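You operate a simulated robot arm through the tools that you are given. There is no shell and no other tool.

You are at the controls of a simulated robot arm. One attempt, no reset.

JOB
Press the frosted glass disc into the empty black ring, with the grey rubber ring under it.
Fine: load on the sliding plate pulled out, push it in to press.
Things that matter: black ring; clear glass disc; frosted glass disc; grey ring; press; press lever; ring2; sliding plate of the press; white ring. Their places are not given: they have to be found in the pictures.

The check looks at the end state, three seconds after you hand in, the way a careful person would. Anything else that was tipped, shoved, dropped, spilled or broken makes it a failure.

ROBOT AND FRAMES
A 6-joint arm with a two-finger parallel gripper, fixed in place. Base frame: the origin is at the foot of the arm, x ahead of it, y to its left, z up; the work surface is at about z = 700. Lengths are in mm, angles in rad, forces in N, time in s.
With the tool pointing down near the work surface it reaches from about 260 to 640 mm from the base axis. Its first joint turns from -2.007 to 2.007 rad. Payload 3.43 kg.
The TCP is the grasp point between the finger pads, 34 mm short of the fingertips. In the tool frame z runs along the fingers and y along their closing line. Largest opening 128 mm; finger width 24, thickness 12; the body of the gripper, 48 by 130 mm, starts 96 mm behind the TCP.
Orientation is that of the tool frame in the base frame, as [roll, pitch, yaw] about the fixed x, y, z axes, in that order (R = Rz(yaw) Ry(pitch) Rx(roll)). With the fingers straight down and closing along the base's y, the tool's x points along the base's -x, its y along +y and its z along -z.

CONTROLS
- The arm moves only by the tool move_arm. Its argument "rows" is a list of rows, each a list of 7 numbers: the closure, from 0 (fully open) to 1 (shut), then the shift along the base's x, y, z in units of 25 mm (1.0 is 25 mm), then the turn, a rotation vector about the base's x, y, z in units of 6 degrees (1.0 is 6 degrees). In form: [[claw, tx, ty, tz, wx, wy, wz], ...]. A call has 1 to 20 rows; each row shifts and turns the commanded pose from where the row before left it. A call with a number of a shift or a turn outside -1 to 1 is refused whole. Each row takes 0.2 s and may step no farther than 50 mm and 0.15 rad from the row before; otherwise, or with a gripper value out of range, the whole call is refused. A pose out of reach is approached as far as the arm can. The call stops where the force on the tool passes 40 N (or 10 N more than at its start, if that is more) or the arm is blocked; 0.2 s more then pass. The fingers move at their own pace (about 153 mm/s each) and stop on an object; they squeeze with about 25 N. The grip force told is the motor's: it shows also when the fingers shut on nothing. Time passes only in rows, and 0.2 s behind the last, so rows that do not move let the fingers close. The reply holds the time, the measured pose of the TCP, the force on the tool along the base axes, the opening and the grip force, in the units named above and with some noise, with the torque about the TCP (base axes, N m) and any sound that the robot's microphone picked up.
- Cameras (640 x 400 px; columns grow to the right, rows downward): "scene" is fixed at [399.7, -499.1, 1439]; the picture's right is [0.99, -0.17, 0.00], its down [-0.08, -0.47, -0.88] and it looks along [0.15, 0.87, -0.48] (base axes); focal length 323 px, centre (320, 200). "wrist" rides on the gripper at [76, -11, -160] in the tool frame; the picture's right is [0.15, 0.99, 0.00], its down [-0.88, 0.13, -0.46] and it looks along [-0.45, 0.07, 0.89] (tool axes); focal length 234 px, centre (320, 200).
- snapshot(camera): a new picture of that camera. The clock stands still meanwhile.
- slide_trunk(by): slides the trunk up (or, below 0, down) by that many mm; the arm rides with it, the base frame stays. It gives what a move gives, with no picture.
- point_at(camera, pixels): for up to 12 pixels [column, row] of the newest picture of that camera ("zoom" is the newest enlarged one), the place [x, y, z] in the base frame of the surface seen there, good to about 3 mm. The clock stands still meanwhile.
- close_up(camera, box): a new picture of the part [left, top, right, bottom] of that camera's present view, enlarged. The clock stands still meanwhile.
- job_done(): hands the job in; it is judged then, once.

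Leave the gripper open and the arm clear of the work at the hand-in unless told otherwise.

The tools are called as a command line: name --pt "numbers of a row" for each row, then --argument value for the rest, lists and objects as JSON in quotes. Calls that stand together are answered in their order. move_arm: Moves the arm, as the interface text tells. Its arguments: {"type":"object","properties":{"rows":{"type":"array","items":{"type":"array","items":{"type":"number"}}}},"required":["rows"]} The other tools are called the same way: slide_trunk (by) slides the trunk up or down; snapshot (camera) takes a picture; point_at (camera, pixels) gives the place of the surface under pixels of a picture; close_up (camera, box) takes an enlarged picture of a part of a camera's view; job_done () hands the job in.

At the start:

```text
t: 0.0
tcp_pos: [417.0, 146.5, 1255.3]
tool_rot: [-3.142, 0.0, -3.141]
ft_force: [-0.1, 0.5, 0.7]
wrist_torque: [-0.01, -0.03, 0.03]
opening: 127.9
gripper_force: 0.0
trunk travel left (down, up): [-825.0, 165.0]
```

scene: 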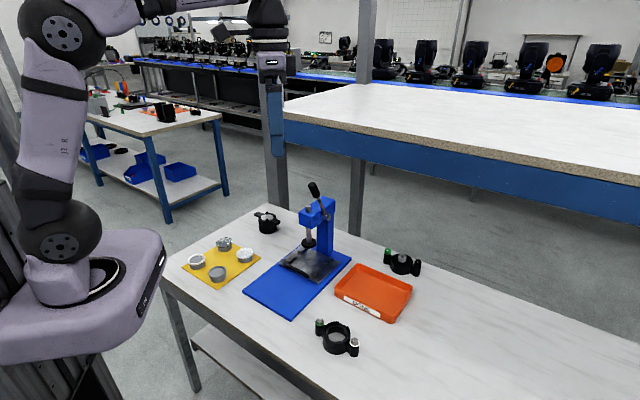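
wrist: 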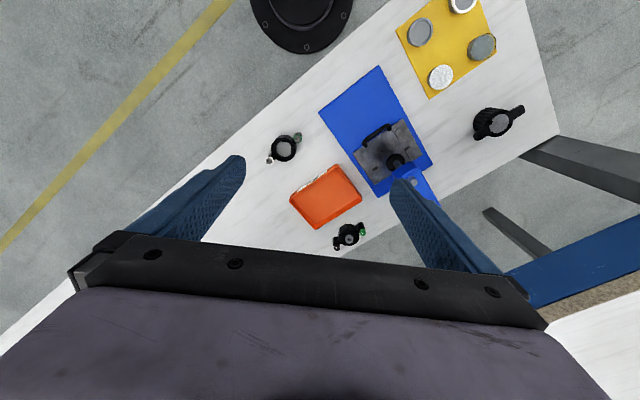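

I see a table with a yellow mat holding four discs/rings, a blue press, an orange tray and three black ring parts. I'll take enlarged views of the work area.

close_up --camera "scene" --box '[170, 190, 290, 300]'

close_up --camera "scene" --box '[240, 170, 440, 370]'

close_up --camera "wrist" --box '[380, 0, 540, 150]'

close_up --camera "wrist" --box '[250, 60, 450, 260]'

```text
3.64 times, centred on (230, 245) of scene
```

zoom: 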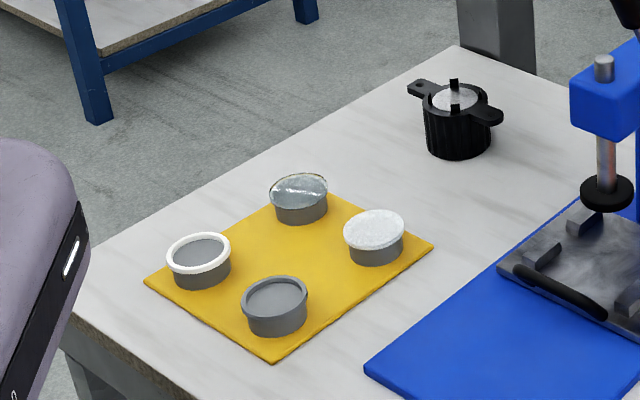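

```text
2.00 times, centred on (340, 270) of scene
```

zoom: 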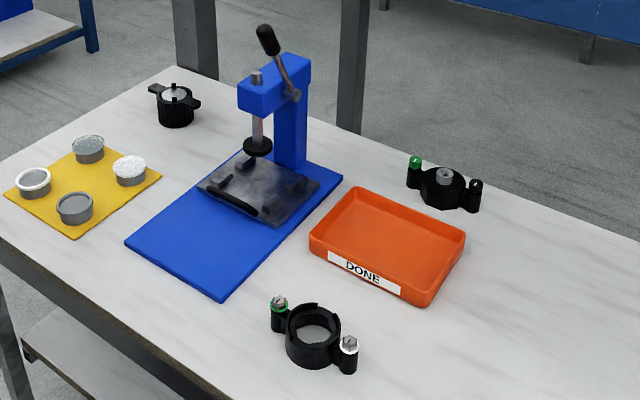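

```text
2.67 times, centred on (460, 75) of wrist
```

zoom: 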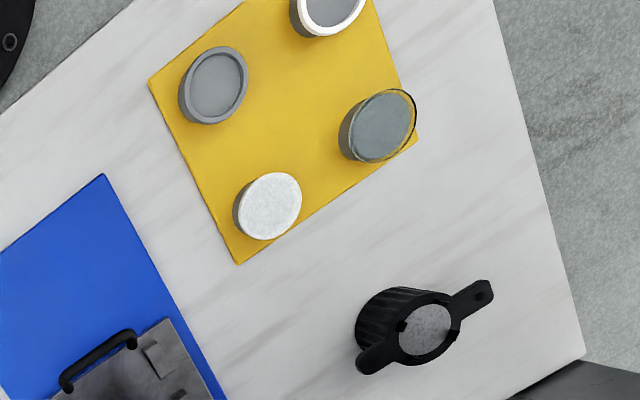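

```text
2.00 times, centred on (350, 160) of wrist
```

zoom: 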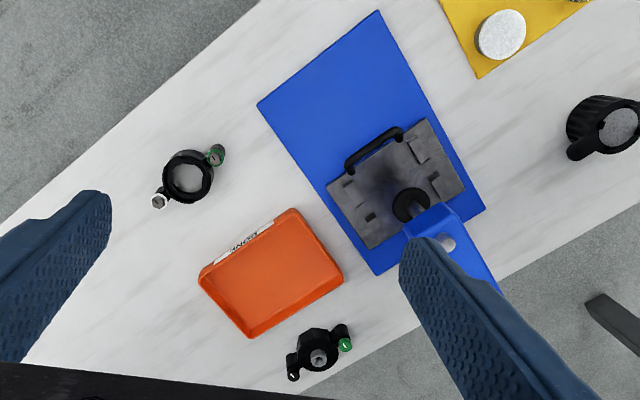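

The front ring at scene (336,338) looks empty; the other two appear filled. I'll zoom further on each and measure positions.

close_up --camera "scene" --box '[306, 310, 370, 365]'

close_up --camera "scene" --box '[375, 235, 430, 285]'

close_up --camera "scene" --box '[270, 175, 360, 290]'

point_at --camera "scene" --pixels '[[336, 338], [337, 327], [402, 262], [267, 222], [218, 272], [197, 260], [224, 242], [245, 254], [309, 244], [315, 188], [299, 274], [370, 285]]'

point_at --camera "wrist" --pixels '[[284, 148], [297, 138], [270, 160], [349, 234], [363, 231], [336, 246], [420, 32], [440, 77], [481, 47], [463, 2], [375, 134], [500, 122]]'

```text
7.27 times, centred on (338, 338) of scene
```

zoom: 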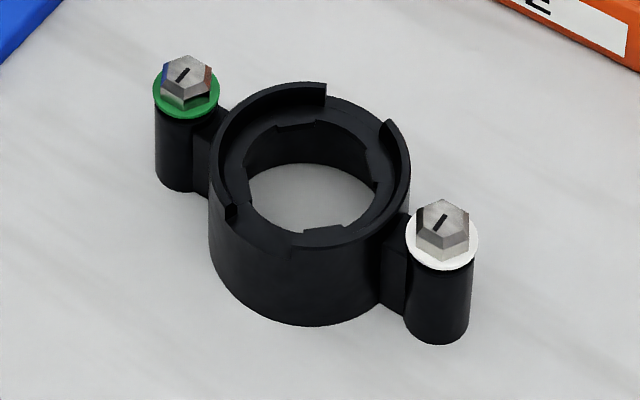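

```text
8.00 times, centred on (402, 260) of scene
```

zoom: 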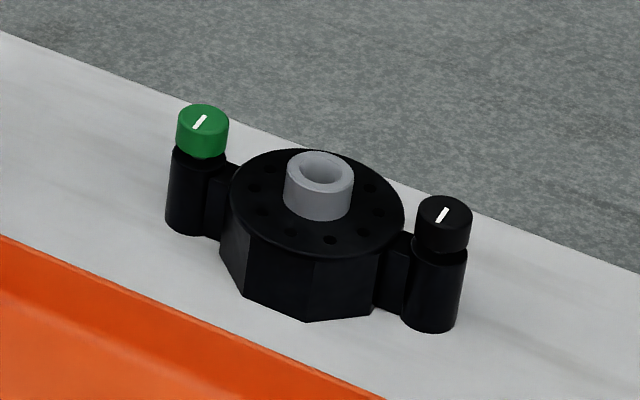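

```text
3.48 times, centred on (315, 232) of scene
```

zoom: 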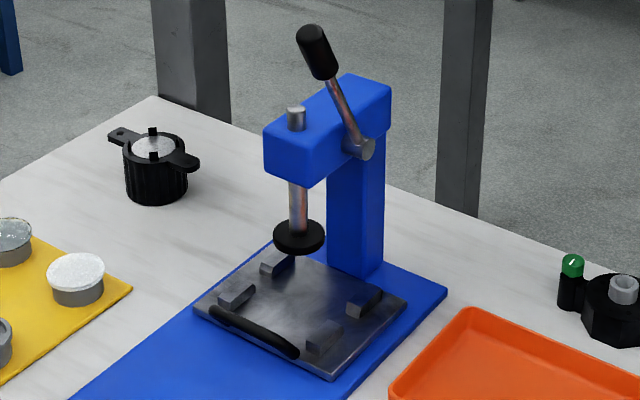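

```text
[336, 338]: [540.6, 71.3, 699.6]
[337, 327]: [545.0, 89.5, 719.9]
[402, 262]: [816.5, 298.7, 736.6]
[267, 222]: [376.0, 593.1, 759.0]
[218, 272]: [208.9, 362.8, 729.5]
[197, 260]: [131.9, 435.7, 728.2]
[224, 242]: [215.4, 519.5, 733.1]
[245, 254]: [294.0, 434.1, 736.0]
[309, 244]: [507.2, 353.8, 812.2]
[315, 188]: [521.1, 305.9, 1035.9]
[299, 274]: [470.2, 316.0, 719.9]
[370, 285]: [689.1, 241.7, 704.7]
```

```text
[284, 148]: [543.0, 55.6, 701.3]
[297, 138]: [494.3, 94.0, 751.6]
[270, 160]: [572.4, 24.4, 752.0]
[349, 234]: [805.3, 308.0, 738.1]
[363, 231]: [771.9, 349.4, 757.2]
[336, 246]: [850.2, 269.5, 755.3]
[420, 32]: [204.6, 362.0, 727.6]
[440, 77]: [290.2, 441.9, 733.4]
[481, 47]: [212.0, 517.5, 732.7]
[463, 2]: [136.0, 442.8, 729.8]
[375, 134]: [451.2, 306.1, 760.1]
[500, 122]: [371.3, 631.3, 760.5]
```

The front ring (scene 336,338) is the empty one with an interior ledge and bayonet notches. Next I measure the press: plate corners, blocks, handle, plunger and lever.

close_up --camera "wrist" --box '[310, 60, 450, 210]'

close_up --camera "scene" --box '[270, 230, 350, 290]'

```text
2.67 times, centred on (380, 135) of wrist
```

zoom: 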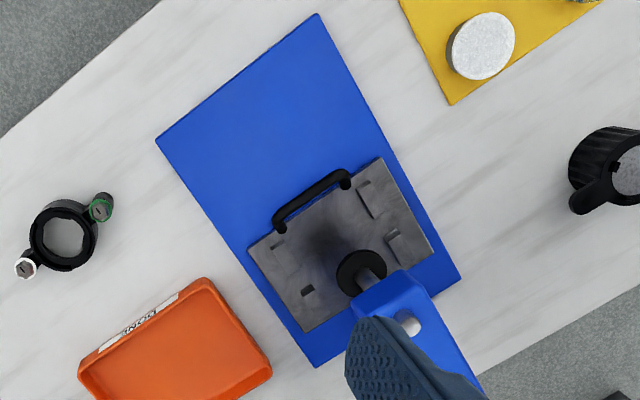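

```text
6.67 times, centred on (310, 260) of scene
```

zoom: 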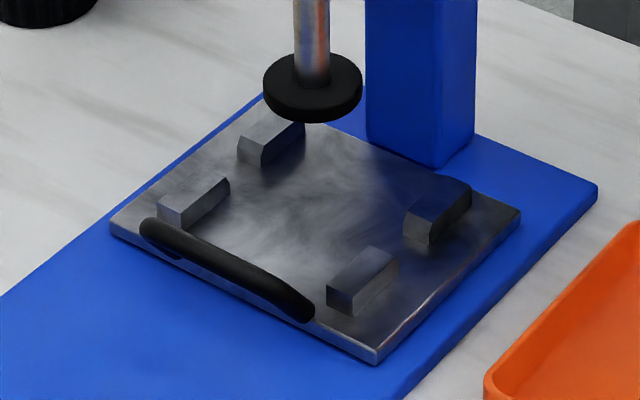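

I'll measure the press features from this enlarged scene view.

point_at --camera "zoom" --pixels '[[110, 228], [376, 362], [520, 212], [145, 222], [310, 312], [225, 268], [262, 158], [185, 222], [345, 308], [425, 235], [312, 95], [312, 118]]'

point_at --camera "zoom" --pixels '[[238, 158], [238, 140], [270, 118], [302, 124], [160, 204], [200, 190], [228, 182], [330, 290], [397, 262], [405, 210], [470, 185], [300, 200]]'

point_at --camera "zoom" --pixels '[[50, 370], [450, 350], [597, 185], [265, 90], [370, 140], [440, 165], [475, 130], [10, 305], [180, 228], [360, 258], [327, 285], [465, 205]]'

```text
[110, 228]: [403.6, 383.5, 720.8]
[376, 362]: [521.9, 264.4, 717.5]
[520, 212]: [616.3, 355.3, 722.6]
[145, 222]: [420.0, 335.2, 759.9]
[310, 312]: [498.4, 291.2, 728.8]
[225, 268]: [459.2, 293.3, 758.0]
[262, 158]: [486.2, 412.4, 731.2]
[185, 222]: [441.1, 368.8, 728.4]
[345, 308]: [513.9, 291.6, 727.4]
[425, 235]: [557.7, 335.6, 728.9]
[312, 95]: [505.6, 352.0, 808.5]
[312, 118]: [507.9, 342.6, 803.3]
```

```text
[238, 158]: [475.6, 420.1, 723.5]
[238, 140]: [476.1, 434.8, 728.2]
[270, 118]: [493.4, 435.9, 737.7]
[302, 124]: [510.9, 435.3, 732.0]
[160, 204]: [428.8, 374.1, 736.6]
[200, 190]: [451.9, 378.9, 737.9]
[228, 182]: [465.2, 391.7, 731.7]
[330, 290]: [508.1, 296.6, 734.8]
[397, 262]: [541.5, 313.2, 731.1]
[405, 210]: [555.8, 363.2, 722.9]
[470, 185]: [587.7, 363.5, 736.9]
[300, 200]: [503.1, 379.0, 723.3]
```

```text
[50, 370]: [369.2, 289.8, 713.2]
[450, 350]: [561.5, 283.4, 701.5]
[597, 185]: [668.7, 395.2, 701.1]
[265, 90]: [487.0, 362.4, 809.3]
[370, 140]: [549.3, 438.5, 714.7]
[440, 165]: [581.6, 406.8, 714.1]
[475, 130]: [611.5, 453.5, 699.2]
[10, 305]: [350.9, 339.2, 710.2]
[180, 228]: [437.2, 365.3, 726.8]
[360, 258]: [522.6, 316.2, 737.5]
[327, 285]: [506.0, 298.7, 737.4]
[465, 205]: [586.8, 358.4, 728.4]
```

Plate top is about z 722, its blocks leave a gap for the ring's lugs along the direction (0.71,-0.71), and the plate slides along (0.71,0.71). I'll move towards the empty ring with the tool turned -45° to look from nearer.

move_arm --pt "0 0.1 -0.25 -0.85 0 0 -0.625" --pt "0 0.1 -0.25 -0.85 0 0 -0.625" --pt "0 0.1 -0.25 -0.85 0 0 -0.625" --pt "0 0.1 -0.25 -0.85 0 0 -0.625" --pt "0 0.1 -0.25 -0.85 0 0 -0.625" --pt "0 0.1 -0.25 -0.85 0 0 -0.625" --pt "0 0.1 -0.25 -0.85 0 0 -0.625" --pt "0 0.1 -0.25 -0.85 0 0 -0.625" --pt "0 0.1 -0.25 -0.85 0 0 -0.625" --pt "0 0.1 -0.25 -0.85 0 0 -0.625" --pt "0 0.1 -0.25 -0.85 0 0 -0.625" --pt "0 0.1 -0.25 -0.85 0 0 -0.625"

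snapshot --camera "wrist"

snapshot --camera "scene"

```text
t: 2.6
tcp_pos: [448.4, 72.5, 1000.6]
tool_rot: [3.141, -0.001, 2.356]
ft_force: [-0.1, -0.1, -0.2]
wrist_torque: [0.02, 0.0, 0.0]
opening: 128.3
gripper_force: 0.0
trunk travel left (down, up): [-825.0, 165.0]
```

```text
taken
```

wrist: 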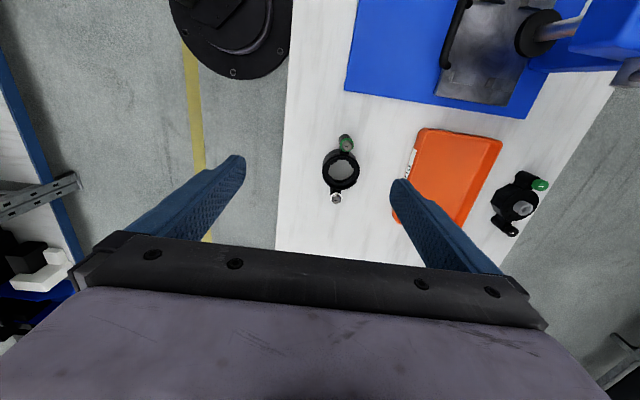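

```text
taken
```

scene: 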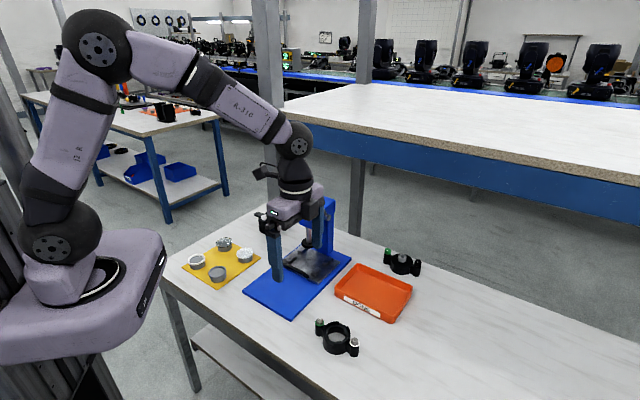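

The view is clear and the lug axis is nearly straight in the wrist picture. I zoom on the ring at wrist (341,170) and on the plate.

close_up --camera "wrist" --box '[305, 125, 375, 215]'

point_at --camera "wrist" --pixels '[[345, 142], [336, 199], [341, 172], [323, 170], [359, 168], [341, 152], [341, 190], [230, 72], [350, 90], [525, 112], [460, 12], [445, 65]]'

```text
4.44 times, centred on (340, 170) of wrist
```

zoom: 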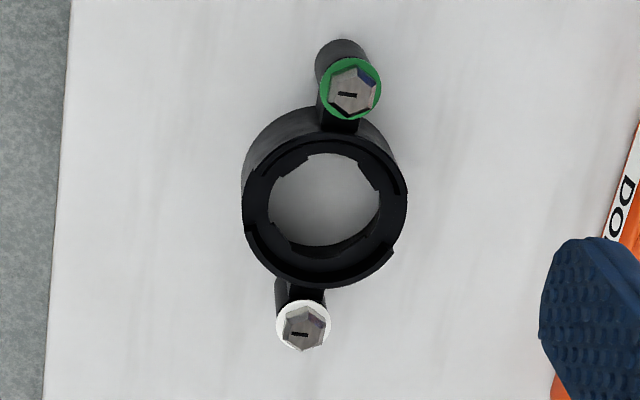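

```text
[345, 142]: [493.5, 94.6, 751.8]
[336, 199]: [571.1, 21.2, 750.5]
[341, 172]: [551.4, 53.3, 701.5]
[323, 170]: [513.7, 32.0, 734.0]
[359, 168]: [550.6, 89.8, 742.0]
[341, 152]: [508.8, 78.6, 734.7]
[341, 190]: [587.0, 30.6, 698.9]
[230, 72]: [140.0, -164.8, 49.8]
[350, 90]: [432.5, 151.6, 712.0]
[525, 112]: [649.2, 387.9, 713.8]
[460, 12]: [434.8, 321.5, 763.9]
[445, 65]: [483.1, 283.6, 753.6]
```

The rim has two gaps across the lug axis, good for the fingers. Now the press head and handle need exact measures, so I zoom on them in both cameras.

close_up --camera "wrist" --box '[420, 0, 640, 120]'

point_at --camera "zoom" --pixels '[[70, 190], [130, 20], [90, 100], [300, 90], [340, 130], [440, 90], [460, 180], [580, 40]]'

close_up --camera "scene" --box '[285, 175, 349, 225]'

```text
2.91 times, centred on (530, 60) of wrist
```

zoom: 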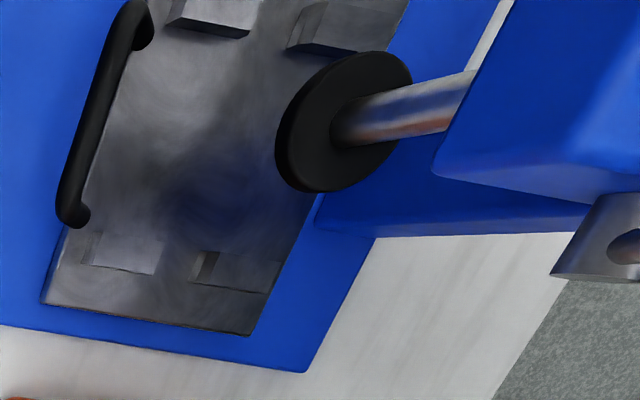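

```text
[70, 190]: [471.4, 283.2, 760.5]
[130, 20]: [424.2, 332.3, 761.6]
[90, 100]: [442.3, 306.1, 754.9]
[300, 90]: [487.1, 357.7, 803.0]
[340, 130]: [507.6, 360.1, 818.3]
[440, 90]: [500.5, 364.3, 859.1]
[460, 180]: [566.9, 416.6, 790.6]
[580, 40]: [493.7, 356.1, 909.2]
```

```text
8.00 times, centred on (317, 200) of scene
```

zoom: 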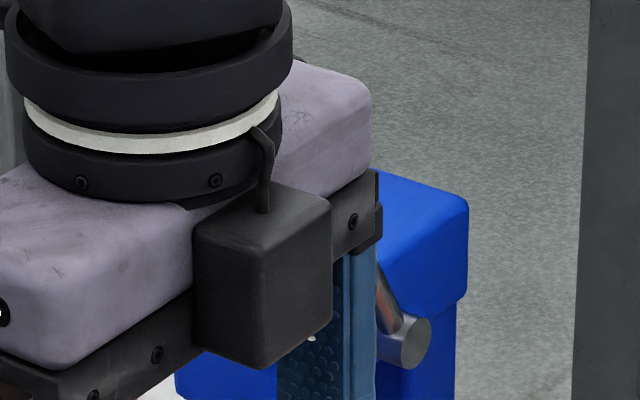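

The handle bar runs at about (448,308,758) along (0.7,-0.7). To stay clear of the press head and lever I'll approach it with the tool tilted 30° so the gripper leans away from the press. First I move to a stand-off point.

move_arm --pt "0.6 -0.158 0.786 -0.592 0.354 -0.354 0" --pt "0.6 -0.158 0.786 -0.592 0.354 -0.354 0" --pt "0.6 -0.158 0.786 -0.592 0.354 -0.354 0" --pt "0.6 -0.158 0.786 -0.592 0.354 -0.354 0" --pt "0.6 -0.158 0.786 -0.592 0.354 -0.354 0" --pt "0.6 -0.158 0.786 -0.592 0.354 -0.354 0" --pt "0.6 -0.158 0.786 -0.592 0.354 -0.354 0" --pt "0.6 -0.158 0.786 -0.592 0.354 -0.354 0" --pt "0.6 -0.158 0.786 -0.592 0.354 -0.354 0" --pt "0.6 -0.158 0.786 -0.592 0.354 -0.354 0"

snapshot --camera "wrist"

snapshot --camera "scene"

```text
t: 4.8
tcp_pos: [404.0, 269.6, 859.0]
tool_rot: [2.621, 0.014, 2.415]
ft_force: [1.9, -2.0, 0.5]
wrist_torque: [0.1, 0.27, 0.0]
opening: 51.1
gripper_force: 0.1
out of reach, approached as far as the arm can: row 9
trunk travel left (down, up): [-825.0, 165.0]
```

```text
taken
```

wrist: 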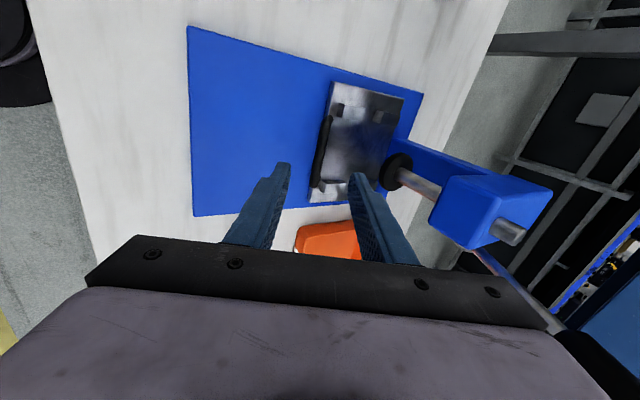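

```text
taken
```

scene: 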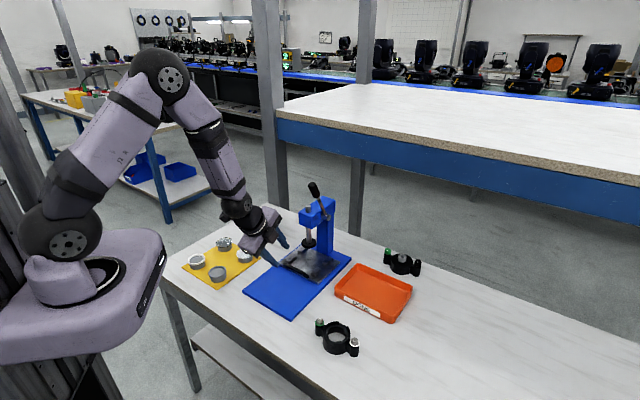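

The tilt hit a limit at row 9 (pose nearly reached). I check where the arm's base plate and the table corner are, to judge whether the trunk can be lowered.

point_at --camera "scene" --pixels '[[163, 250], [150, 330], [60, 350], [20, 360], [163, 285], [190, 245], [165, 300], [130, 240], [110, 345], [68, 245], [175, 75], [235, 190]]'

point_at --camera "wrist" --pixels '[[40, 60], [95, 230], [100, 200], [60, 110], [20, 60], [325, 150], [318, 185], [335, 120], [400, 165], [430, 190], [215, 200], [195, 30]]'

```text
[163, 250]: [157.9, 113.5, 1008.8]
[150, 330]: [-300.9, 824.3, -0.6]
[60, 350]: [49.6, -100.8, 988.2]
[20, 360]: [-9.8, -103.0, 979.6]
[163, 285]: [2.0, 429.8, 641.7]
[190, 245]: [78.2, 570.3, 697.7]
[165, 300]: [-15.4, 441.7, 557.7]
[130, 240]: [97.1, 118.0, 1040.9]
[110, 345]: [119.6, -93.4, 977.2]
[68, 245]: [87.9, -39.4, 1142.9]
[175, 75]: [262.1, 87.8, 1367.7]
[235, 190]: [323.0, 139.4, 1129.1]
```

```text
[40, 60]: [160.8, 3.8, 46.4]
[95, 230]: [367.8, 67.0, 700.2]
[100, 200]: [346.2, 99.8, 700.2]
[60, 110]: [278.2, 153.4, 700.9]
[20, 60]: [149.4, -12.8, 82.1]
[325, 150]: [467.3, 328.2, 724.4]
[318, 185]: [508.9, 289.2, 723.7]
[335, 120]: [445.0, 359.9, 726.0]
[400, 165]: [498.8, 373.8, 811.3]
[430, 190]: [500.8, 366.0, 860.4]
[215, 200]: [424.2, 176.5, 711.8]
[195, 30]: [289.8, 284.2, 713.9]
```

The table edge lies along x+y≈432 while the base plate reaches only x+y≈275, so the trunk can go down without touching the table. The tool is nearly in line with the forearm here, so I'll raise the arm 200 mm and then lower the trunk 200 mm.

move_arm --pt "0.6 -0.1 -0.1 1 0 0 0" --pt "0.6 -0.1 -0.1 1 0 0 0" --pt "0.6 -0.1 -0.1 1 0 0 0" --pt "0.6 -0.1 -0.1 1 0 0 0" --pt "0.6 0 0 1 0 0 0" --pt "0.6 0 0 1 0 0 0" --pt "0.6 0 0 1 0 0 0" --pt "0.6 0 0 1 0 0 0"

slide_trunk --by -200

snapshot --camera "scene"

```text
t: 6.6
tcp_pos: [397.2, 255.3, 1058.2]
tool_rot: [2.618, -0.001, 2.356]
ft_force: [0.4, 0.2, 0.0]
wrist_torque: [0.04, 0.03, -0.01]
opening: 51.2
gripper_force: 0.0
trunk travel left (down, up): [-825.0, 165.0]
```

```text
t: 8.8
tcp_pos: [396.6, 255.9, 859.1]
tool_rot: [2.618, -0.001, 2.358]
ft_force: [0.6, -0.6, -0.5]
wrist_torque: [0.02, 0.01, -0.01]
opening: 51.3
gripper_force: 0.1
trunk travel left (down, up): [-625.0, 365.0]
```

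```text
taken
```

scene: 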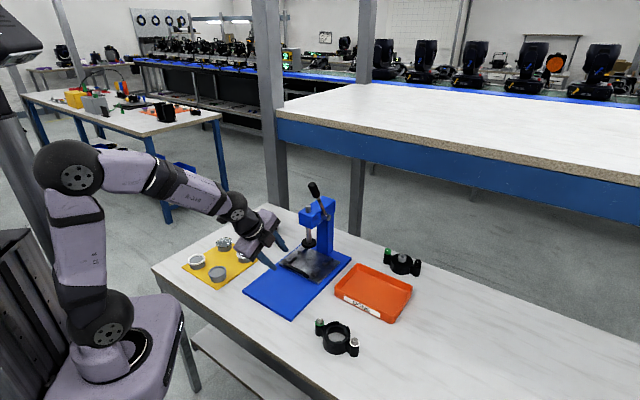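

The trunk went down cleanly. Now I move to just short of the handle bar and check alignment.

move_arm --pt "0.6 0.338 0.345 -0.585 0 0 0" --pt "0.6 0.338 0.345 -0.585 0 0 0" --pt "0.6 0.338 0.345 -0.585 0 0 0" --pt "0.6 0.338 0.345 -0.585 0 0 0"

close_up --camera "wrist" --box '[180, 20, 460, 270]'

close_up --camera "scene" --box '[240, 190, 360, 300]'

```text
t: 9.8
tcp_pos: [430.7, 289.2, 800.5]
tool_rot: [2.619, -0.001, 2.358]
ft_force: [0.4, 0.2, -0.1]
wrist_torque: [0.0, 0.0, 0.01]
opening: 51.4
gripper_force: 0.0
trunk travel left (down, up): [-625.0, 365.0]
```

```text
1.60 times, centred on (320, 145) of wrist
```

zoom: 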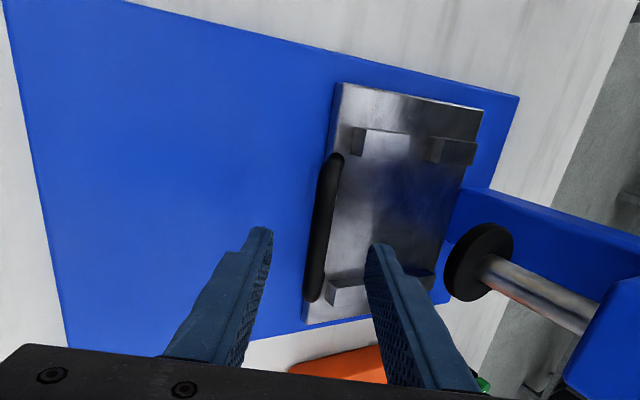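

```text
3.64 times, centred on (300, 245) of scene
```

zoom: 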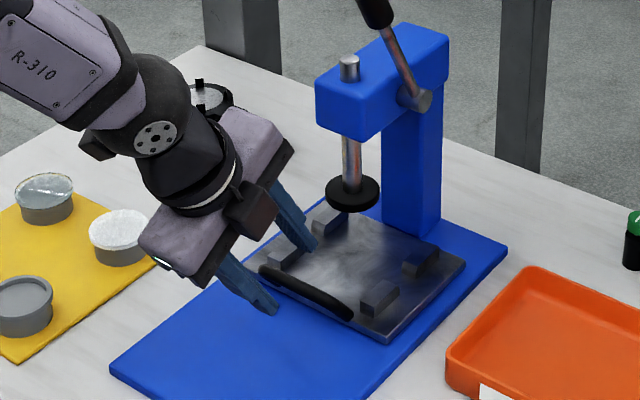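

The fingers straddle the bar. I advance 34 mm along the tool axis and close on the handle.

move_arm --pt "0.6 0.24 0.25 -0.59 0 0 0" --pt "0.6 0.24 0.25 -0.59 0 0 0" --pt "1.0 0 0 0 0 0 0" --pt "1.0 0 0 0 0 0 0" --pt "1.0 0 0 0 0 0 0"

close_up --camera "scene" --box '[240, 190, 360, 300]'

```text
t: 11.0
tcp_pos: [443.4, 300.7, 769.5]
tool_rot: [2.621, -0.002, 2.357]
ft_force: [0.6, -0.6, -5.9]
wrist_torque: [-0.14, -0.08, 0.12]
opening: 11.5
gripper_force: 45.5
trunk travel left (down, up): [-625.0, 365.0]
```

```text
3.64 times, centred on (300, 245) of scene
```

zoom: 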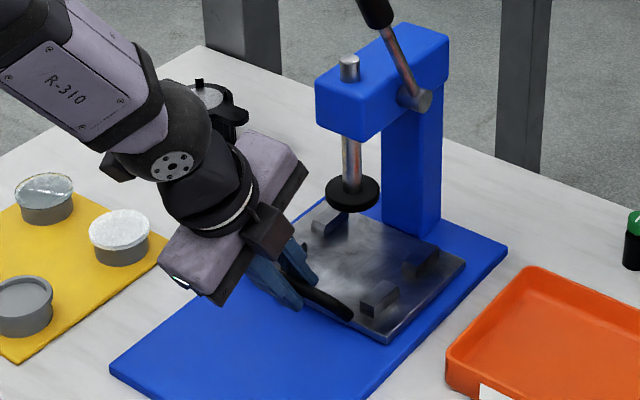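

Bar gripped (11.5 mm opening). I pull the plate out 60 mm along (-0.707,-0.707).

move_arm --pt "1.0 -0.283 -0.283 0 0 0 0" --pt "1.0 -0.283 -0.283 0 0 0 0" --pt "1.0 -0.283 -0.283 0 0 0 0" --pt "1.0 -0.283 -0.283 0 0 0 0" --pt "1.0 -0.283 -0.283 0 0 0 0" --pt "1.0 -0.283 -0.283 0 0 0 0"

snapshot --camera "scene"

```text
t: 12.4
tcp_pos: [400.5, 260.0, 769.3]
tool_rot: [2.619, 0.0, 2.355]
ft_force: [-1.8, 1.7, -10.0]
wrist_torque: [-0.32, -0.25, -0.06]
opening: 11.4
gripper_force: 45.3
trunk travel left (down, up): [-625.0, 365.0]
```

```text
taken
```

scene: 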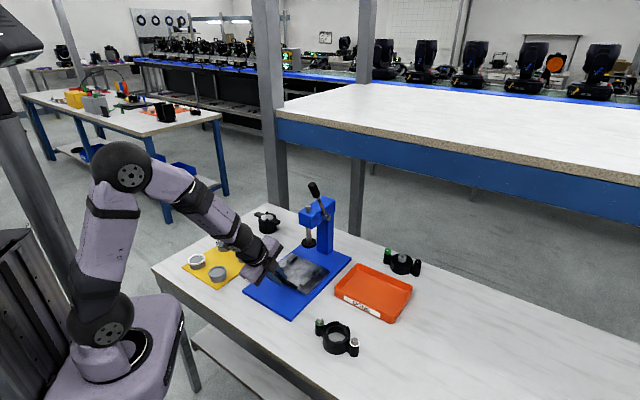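

The plate slides out. I pull another 60 mm, watching the force.

move_arm --pt "1.0 -0.283 -0.283 0 0 0 0" --pt "1.0 -0.283 -0.283 0 0 0 0" --pt "1.0 -0.283 -0.283 0 0 0 0" --pt "1.0 -0.283 -0.283 0 0 0 0" --pt "1.0 -0.283 -0.283 0 0 0 0" --pt "1.0 -0.283 -0.283 0 0 0 0"

snapshot --camera "scene"

```text
t: 13.8
tcp_pos: [357.2, 218.0, 768.6]
tool_rot: [2.621, -0.001, 2.359]
ft_force: [-1.9, 2.9, -18.1]
wrist_torque: [0.28, 0.43, 0.43]
opening: 11.4
gripper_force: 44.5
trunk travel left (down, up): [-625.0, 365.0]
```

```text
taken
```

scene: 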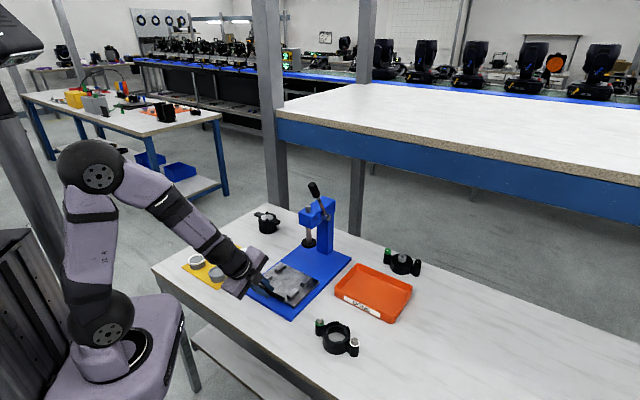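

The plate is out by about 120 mm. I release the handle and back off along the tool axis.

move_arm --pt "0.7 0 0 0 0 0 0" --pt "0.7 0 0 0 0 0 0" --pt "0.7 -0.28 -0.28 0.69 0 0 0" --pt "0.7 -0.28 -0.28 0.69 0 0 0" --pt "0.7 -0.28 -0.28 0.69 0 0 0" --pt "0.7 -0.28 -0.28 0.69 0 0 0" --pt "0.7 -0.28 -0.28 0.69 0 0 0"

close_up --camera "scene" --box '[240, 190, 360, 320]'

snapshot --camera "wrist"

```text
t: 15.4
tcp_pos: [324.7, 182.8, 857.3]
tool_rot: [2.621, 0.001, 2.356]
ft_force: [0.5, -0.1, -0.7]
wrist_torque: [0.02, 0.0, 0.0]
opening: 38.3
gripper_force: 0.1
trunk travel left (down, up): [-625.0, 365.0]
```

```text
3.08 times, centred on (300, 255) of scene
```

zoom: 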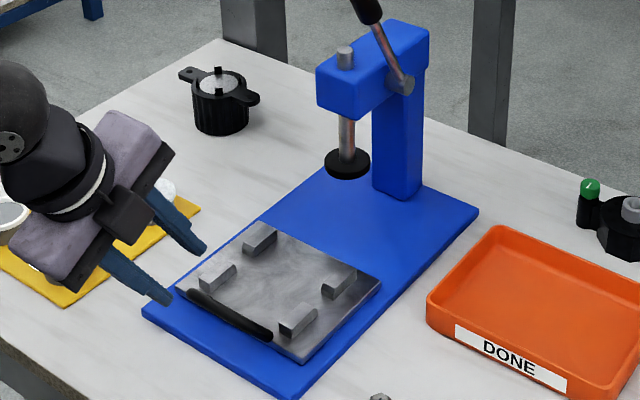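

```text
taken
```

wrist: 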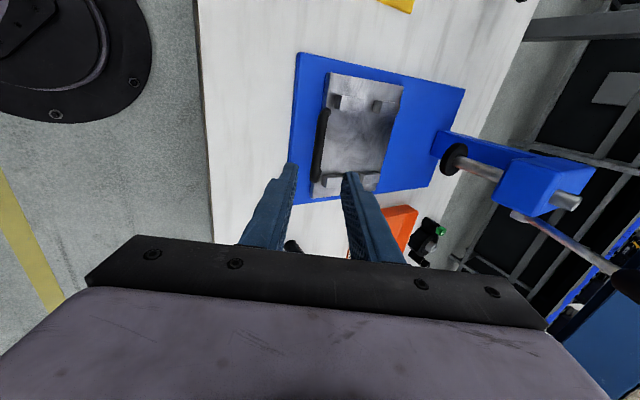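

I right the tool to vertical and move to a viewpoint with the wrist camera over the plate.

move_arm --pt "0.7 0.16 0.86 0.21 -0.442 0.442 0" --pt "0.7 0.16 0.86 0.21 -0.442 0.442 0" --pt "0.7 0.16 0.86 0.21 -0.442 0.442 0" --pt "0.7 0.16 0.86 0.21 -0.442 0.442 0" --pt "0.7 0.16 0.86 0.21 -0.442 0.442 0" --pt "0.7 0.16 0.86 0.21 -0.442 0.442 0" --pt "0.7 0.16 0.86 0.21 -0.442 0.442 0" --pt "0.7 0.16 0.86 0.21 -0.442 0.442 0"

snapshot --camera "wrist"

```text
t: 17.2
tcp_pos: [354.8, 354.1, 897.2]
tool_rot: [-3.139, 0.0, 2.357]
ft_force: [0.1, 0.5, 1.2]
wrist_torque: [0.0, 0.01, 0.01]
opening: 38.6
gripper_force: 0.0
trunk travel left (down, up): [-625.0, 365.0]
```

```text
taken
```

wrist: 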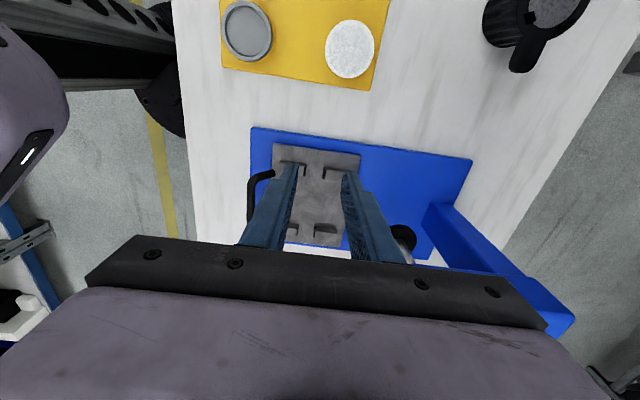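

The fingers partly hide the plate; I shift 50 mm toward +x/-y and open the fingers for a clear look.

move_arm --pt "0 0.7 -0.7 0 0 0 0" --pt "0 0.7 -0.7 0 0 0 0" --pt "0 0 0 0 0 0 0"

close_up --camera "wrist" --box '[235, 60, 395, 210]'

```text
t: 18.0
tcp_pos: [389.4, 317.7, 897.7]
tool_rot: [3.141, 0.001, 2.357]
ft_force: [-0.4, -0.4, 0.9]
wrist_torque: [0.0, 0.01, 0.0]
opening: 128.1
gripper_force: 0.1
trunk travel left (down, up): [-625.0, 365.0]
```

```text
2.67 times, centred on (315, 135) of wrist
```

zoom: 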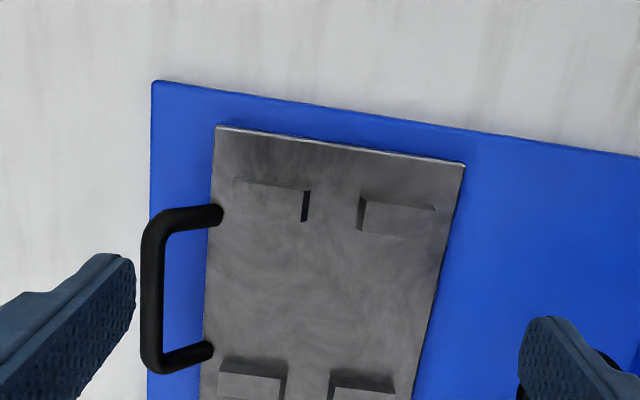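

I measure plate corners and block edges in this view.

point_at --camera "zoom" --pixels '[[217, 128], [463, 165], [205, 380], [270, 182], [232, 180], [306, 205], [300, 205], [361, 215], [366, 218], [433, 208], [400, 222], [270, 205]]'

point_at --camera "zoom" --pixels '[[283, 385], [276, 390], [330, 390], [336, 392], [218, 375], [392, 395], [250, 362], [360, 372], [320, 280], [150, 290], [220, 215], [210, 350]]'

```text
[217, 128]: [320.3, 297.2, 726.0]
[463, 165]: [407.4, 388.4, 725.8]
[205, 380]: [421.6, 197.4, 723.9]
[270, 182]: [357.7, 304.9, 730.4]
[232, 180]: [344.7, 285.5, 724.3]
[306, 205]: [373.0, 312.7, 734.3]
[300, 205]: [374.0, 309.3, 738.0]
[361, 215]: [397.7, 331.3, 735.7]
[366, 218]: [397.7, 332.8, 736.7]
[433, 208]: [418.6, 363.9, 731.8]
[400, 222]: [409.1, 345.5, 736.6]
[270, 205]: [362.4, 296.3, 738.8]
```

```text
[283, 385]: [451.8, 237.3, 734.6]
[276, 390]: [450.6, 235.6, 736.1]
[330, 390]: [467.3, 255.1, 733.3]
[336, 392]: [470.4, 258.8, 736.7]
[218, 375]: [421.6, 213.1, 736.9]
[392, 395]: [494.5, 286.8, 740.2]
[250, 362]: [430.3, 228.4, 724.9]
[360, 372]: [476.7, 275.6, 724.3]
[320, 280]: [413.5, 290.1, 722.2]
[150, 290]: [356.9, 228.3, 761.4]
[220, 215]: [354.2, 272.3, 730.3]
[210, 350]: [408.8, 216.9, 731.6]
```

The plate centre is near (423,284), gaps centred on the line at -45°, about 29 mm wide. Now I go for a near look at the ring.

move_arm --pt "0 0.402 -0.867 -0.271 0 0 0" --pt "0 0.402 -0.867 -0.271 0 0 0" --pt "0 0.402 -0.867 -0.271 0 0 0" --pt "0 0.402 -0.867 -0.271 0 0 0" --pt "0 0.402 -0.867 -0.271 0 0 0" --pt "0 0.402 -0.867 -0.271 0 0 0" --pt "0 0.402 -0.867 -0.271 0 0 0" --pt "0 0.402 -0.867 -0.271 0 0 0" --pt "0 0.402 -0.867 -0.271 0 0 0" --pt "0 0.402 -0.867 -0.271 0 0 0"

snapshot --camera "wrist"

close_up --camera "wrist" --box '[250, 110, 390, 280]'

```text
t: 20.2
tcp_pos: [489.7, 101.6, 829.5]
tool_rot: [3.141, 0.001, 2.356]
ft_force: [-0.2, 0.3, 0.6]
wrist_torque: [-0.04, 0.01, 0.0]
opening: 127.7
gripper_force: 0.0
trunk travel left (down, up): [-625.0, 365.0]
```

```text
taken
```

wrist: 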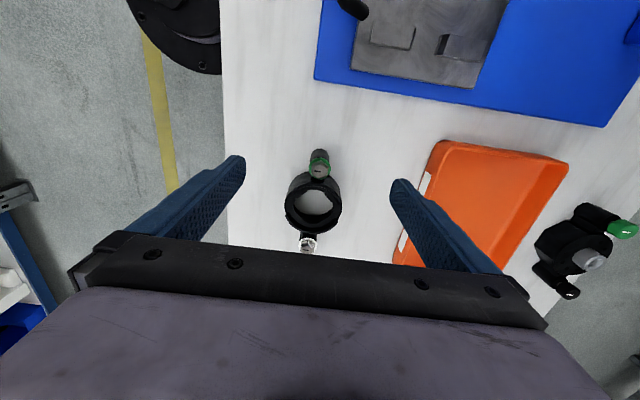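

```text
2.35 times, centred on (320, 195) of wrist
```

zoom: 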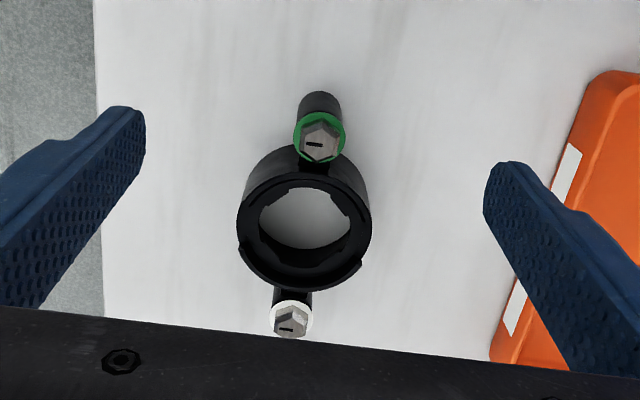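

I zoom tighter on the ring and measure screw centres and rim.

close_up --camera "wrist" --box '[270, 145, 360, 255]'

point_at --camera "zoom" --pixels '[[320, 65], [265, 370], [320, 75], [200, 180], [215, 245], [398, 215], [385, 280], [300, 130], [295, 300], [180, 215], [410, 230], [295, 200]]'

```text
3.64 times, centred on (315, 200) of wrist
```

zoom: 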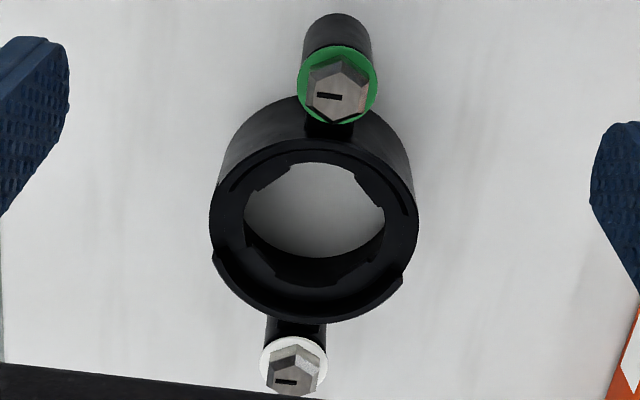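

```text
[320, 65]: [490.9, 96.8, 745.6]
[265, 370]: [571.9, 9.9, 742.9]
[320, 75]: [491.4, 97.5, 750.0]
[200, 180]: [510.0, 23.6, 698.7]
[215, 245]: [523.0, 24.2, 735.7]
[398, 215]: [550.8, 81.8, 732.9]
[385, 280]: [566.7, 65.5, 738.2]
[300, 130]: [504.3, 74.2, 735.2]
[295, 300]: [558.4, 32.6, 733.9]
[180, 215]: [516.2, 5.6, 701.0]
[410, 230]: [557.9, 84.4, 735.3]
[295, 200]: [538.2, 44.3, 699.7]
```

Now the screw heads and posts for the ring's exact angle.

point_at --camera "zoom" --pixels '[[338, 90], [338, 88], [336, 92], [295, 368], [294, 370], [297, 366], [299, 83], [378, 83], [261, 362], [327, 360], [212, 225], [417, 225]]'

point_at --camera "zoom" --pixels '[[310, 158], [310, 148], [255, 315], [330, 318], [214, 262], [401, 285], [412, 205], [216, 190], [300, 310], [245, 240], [385, 235], [315, 162]]'

```text
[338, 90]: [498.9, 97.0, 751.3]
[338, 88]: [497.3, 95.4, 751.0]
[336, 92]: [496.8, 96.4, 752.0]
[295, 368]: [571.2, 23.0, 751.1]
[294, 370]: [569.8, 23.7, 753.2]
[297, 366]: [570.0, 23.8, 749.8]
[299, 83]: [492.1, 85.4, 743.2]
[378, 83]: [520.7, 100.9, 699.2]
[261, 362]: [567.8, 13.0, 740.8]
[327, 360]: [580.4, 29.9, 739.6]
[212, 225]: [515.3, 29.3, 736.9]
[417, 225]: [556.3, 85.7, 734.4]
```

```text
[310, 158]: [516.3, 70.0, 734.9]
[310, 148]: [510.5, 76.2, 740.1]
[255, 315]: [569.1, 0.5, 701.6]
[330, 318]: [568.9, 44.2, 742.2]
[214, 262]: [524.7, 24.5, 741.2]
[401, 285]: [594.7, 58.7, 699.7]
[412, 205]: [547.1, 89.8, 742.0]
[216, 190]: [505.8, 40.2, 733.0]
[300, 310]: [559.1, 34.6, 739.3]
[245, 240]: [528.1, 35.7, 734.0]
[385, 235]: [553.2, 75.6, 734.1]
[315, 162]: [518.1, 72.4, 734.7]
```

Ring axis comes out at -45°, centre about (534.5,60), outer diameter about 70, height about 40. I move over it, descend and grip it across the lug axis.

move_arm --pt "0 0.896 -0.832 0 0 0 0" --pt "0 0.896 -0.832 0 0 0 0" --pt "0 0 0 -0.7 0 0 0" --pt "0 0 0 -0.7 0 0 0" --pt "0 0 0 -0.7 0 0 0" --pt "0 0 0 -0.7 0 0 0" --pt "0 0 0 -0.72 0 0 0" --pt "0 0 0 0 0 0 0"

snapshot --camera "wrist"

close_up --camera "scene" --box '[290, 270, 390, 370]'

```text
t: 22.0
tcp_pos: [536.1, 60.3, 741.0]
tool_rot: [-3.141, -0.001, 2.357]
ft_force: [0.3, 0.0, -0.2]
wrist_torque: [-0.01, 0.03, 0.0]
opening: 127.9
gripper_force: 0.1
trunk travel left (down, up): [-625.0, 365.0]
```

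```text
taken
```

wrist: 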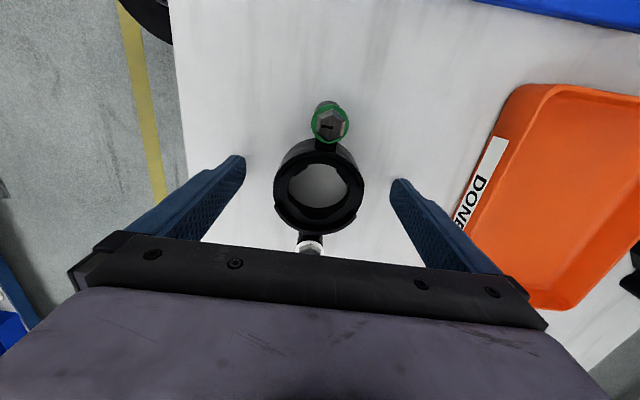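

```text
4.00 times, centred on (340, 320) of scene
```

zoom: 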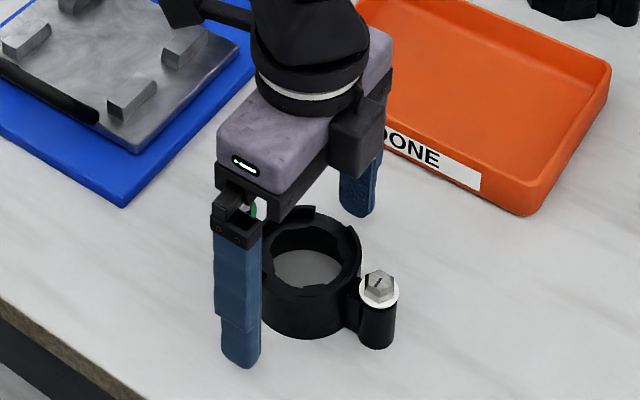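

The ring sits centred between the fingers. I close the gripper on it.

move_arm --pt "0.45 0 0 0 0 0 0" --pt "0.6 0 0 0 0 0 0" --pt "0.8 0 0 0 0 0 0" --pt "0.8 0 0 0 0 0 0"

snapshot --camera "wrist"

```text
t: 23.0
tcp_pos: [536.1, 59.0, 741.5]
tool_rot: [3.141, 0.0, 2.356]
ft_force: [-0.4, -0.5, -0.2]
wrist_torque: [-0.03, 0.06, 0.0]
opening: 68.3
gripper_force: 25.2
trunk travel left (down, up): [-625.0, 365.0]
```

```text
taken
```

wrist: 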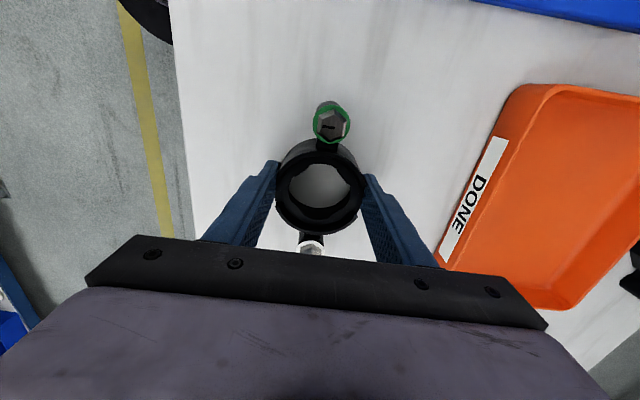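

Held with 68.3 mm opening and 25 N. I lift it 110 mm.

move_arm --pt "0.8 0 0 0.5 0 0 0" --pt "0.8 0 0 0.8 0 0 0" --pt "0.8 0 0 0.8 0 0 0" --pt "0.8 0 0 0.8 0 0 0" --pt "0.8 0 0 0.8 0 0 0" --pt "0.8 0 0 0.7 0 0 0"

close_up --camera "scene" --box '[290, 230, 390, 350]'

close_up --camera "wrist" --box '[240, 80, 400, 260]'

```text
t: 24.4
tcp_pos: [535.3, 60.9, 852.9]
tool_rot: [3.141, 0.0, 2.357]
ft_force: [0.5, 0.0, -2.0]
wrist_torque: [-0.01, 0.04, -0.01]
opening: 68.2
gripper_force: 24.9
trunk travel left (down, up): [-625.0, 365.0]
```

```text
3.33 times, centred on (340, 290) of scene
```

zoom: 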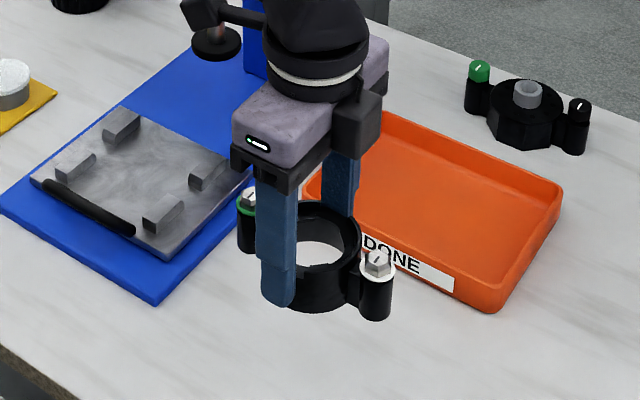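

```text
2.22 times, centred on (320, 170) of wrist
```

zoom: 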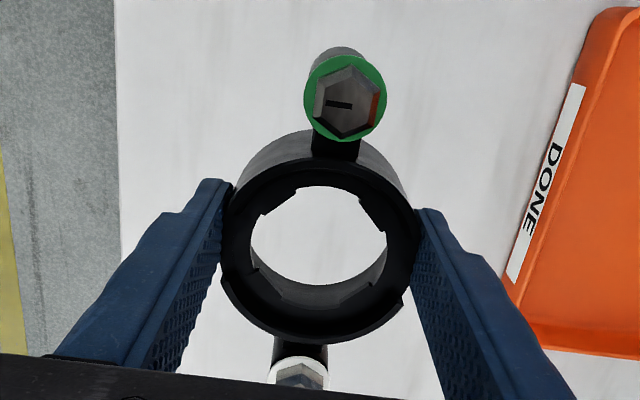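

The ring hangs level and aligned with the tool. I carry it over the plate centre (TCP ≈ (424,283)), still above the blocks.

move_arm --pt "0.8 -0.444 0.888 0 0 0 0" --pt "0.8 -0.444 0.888 0 0 0 0" --pt "0.8 -0.444 0.888 0 0 0 0" --pt "0.8 -0.444 0.888 0 0 0 0" --pt "0.8 -0.444 0.888 0 0 0 0" --pt "0.8 -0.444 0.888 0 0 0 0" --pt "0.8 -0.444 0.888 0 0 0 0" --pt "0.8 -0.444 0.888 0 0 0 0" --pt "0.8 -0.444 0.888 0 0 0 0" --pt "0.8 -0.444 0.888 0 0 0 0" --pt "0.8 0 0 -0.8 0 0 0" --pt "0.8 0 0 -0.8 0 0 0" --pt "0.8 0 0 -0.8 0 0 0" --pt "0.8 0 0 0 0 0 0"

close_up --camera "scene" --box '[240, 200, 360, 310]'

close_up --camera "wrist" --box '[220, 60, 420, 260]'

```text
t: 27.4
tcp_pos: [425.3, 282.5, 791.3]
tool_rot: [-3.141, 0.001, 2.357]
ft_force: [-0.3, 0.3, -1.0]
wrist_torque: [0.0, 0.01, 0.02]
opening: 68.4
gripper_force: 24.7
trunk travel left (down, up): [-625.0, 365.0]
```

```text
3.64 times, centred on (300, 255) of scene
```

zoom: 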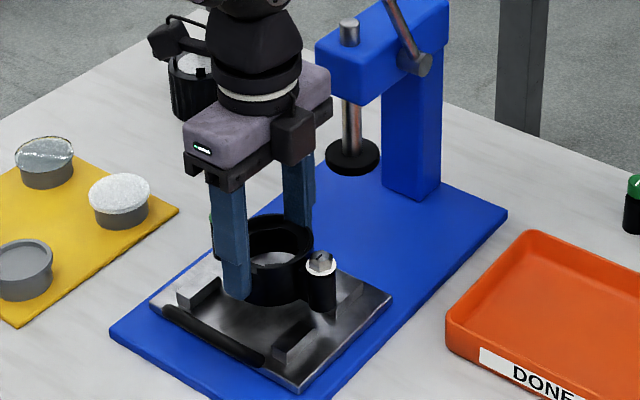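

```text
2.00 times, centred on (320, 160) of wrist
```

zoom: 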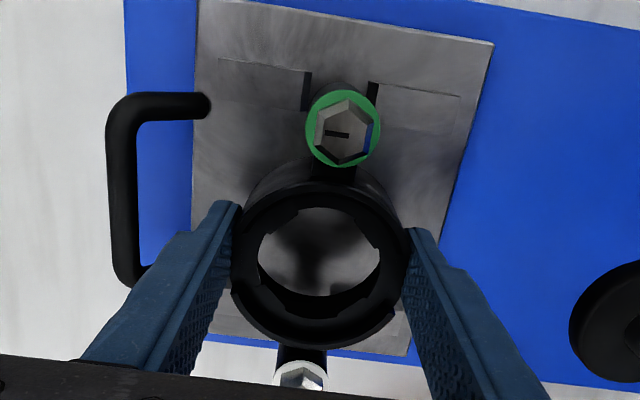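

The lug lies over the gap between the blocks. I nudge 1 mm along the slide direction and descend slowly to just above the plate.

move_arm --pt "0.8 0.02 0.04 -0.2 0 0 0" --pt "0.8 0 0 -0.2 0 0 0" --pt "0.8 0 0 -0.2 0 0 0" --pt "0.8 0 0 -0.2 0 0 0"

close_up --camera "wrist" --box '[270, 70, 370, 160]'

close_up --camera "scene" --box '[270, 230, 340, 300]'

```text
t: 28.4
tcp_pos: [424.1, 284.0, 770.3]
tool_rot: [-3.14, -0.001, 2.355]
ft_force: [-0.6, -0.2, -1.8]
wrist_torque: [0.0, -0.05, 0.02]
opening: 68.1
gripper_force: 25.0
trunk travel left (down, up): [-625.0, 365.0]
```

```text
4.44 times, centred on (320, 115) of wrist
```

zoom: 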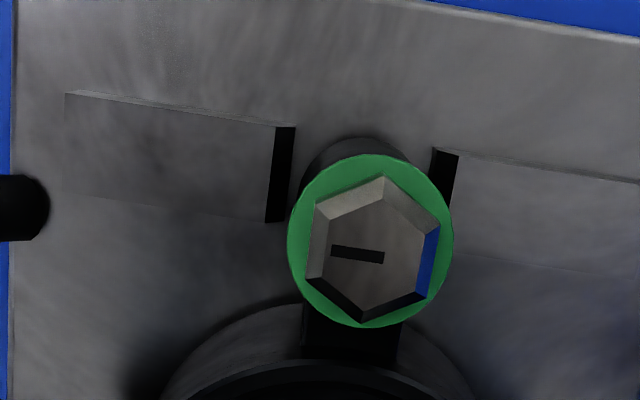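

```text
5.71 times, centred on (305, 265) of scene
```

zoom: 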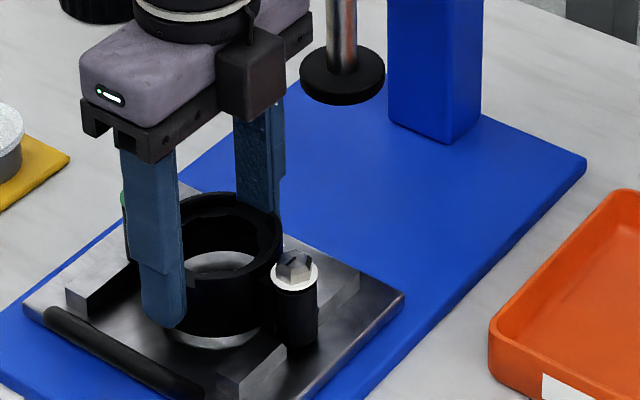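

The lug fits in the gap with clearance both sides. I lower the last few millimetres onto the plate.

move_arm --pt "0.8 0 0 -0.12 0 0 0" --pt "0.8 0 0 -0.08 0 0 0" --pt "0.8 0 0 -0.04 0 0 0" --pt "0.8 0 0 -0.04 0 0 0"

```text
t: 29.4
tcp_pos: [425.6, 282.4, 765.6]
tool_rot: [3.138, 0.002, 2.356]
ft_force: [-1.3, -0.1, 7.4]
wrist_torque: [-0.24, 0.22, -0.01]
opening: 68.5
gripper_force: 25.2
trunk travel left (down, up): [-625.0, 365.0]
```

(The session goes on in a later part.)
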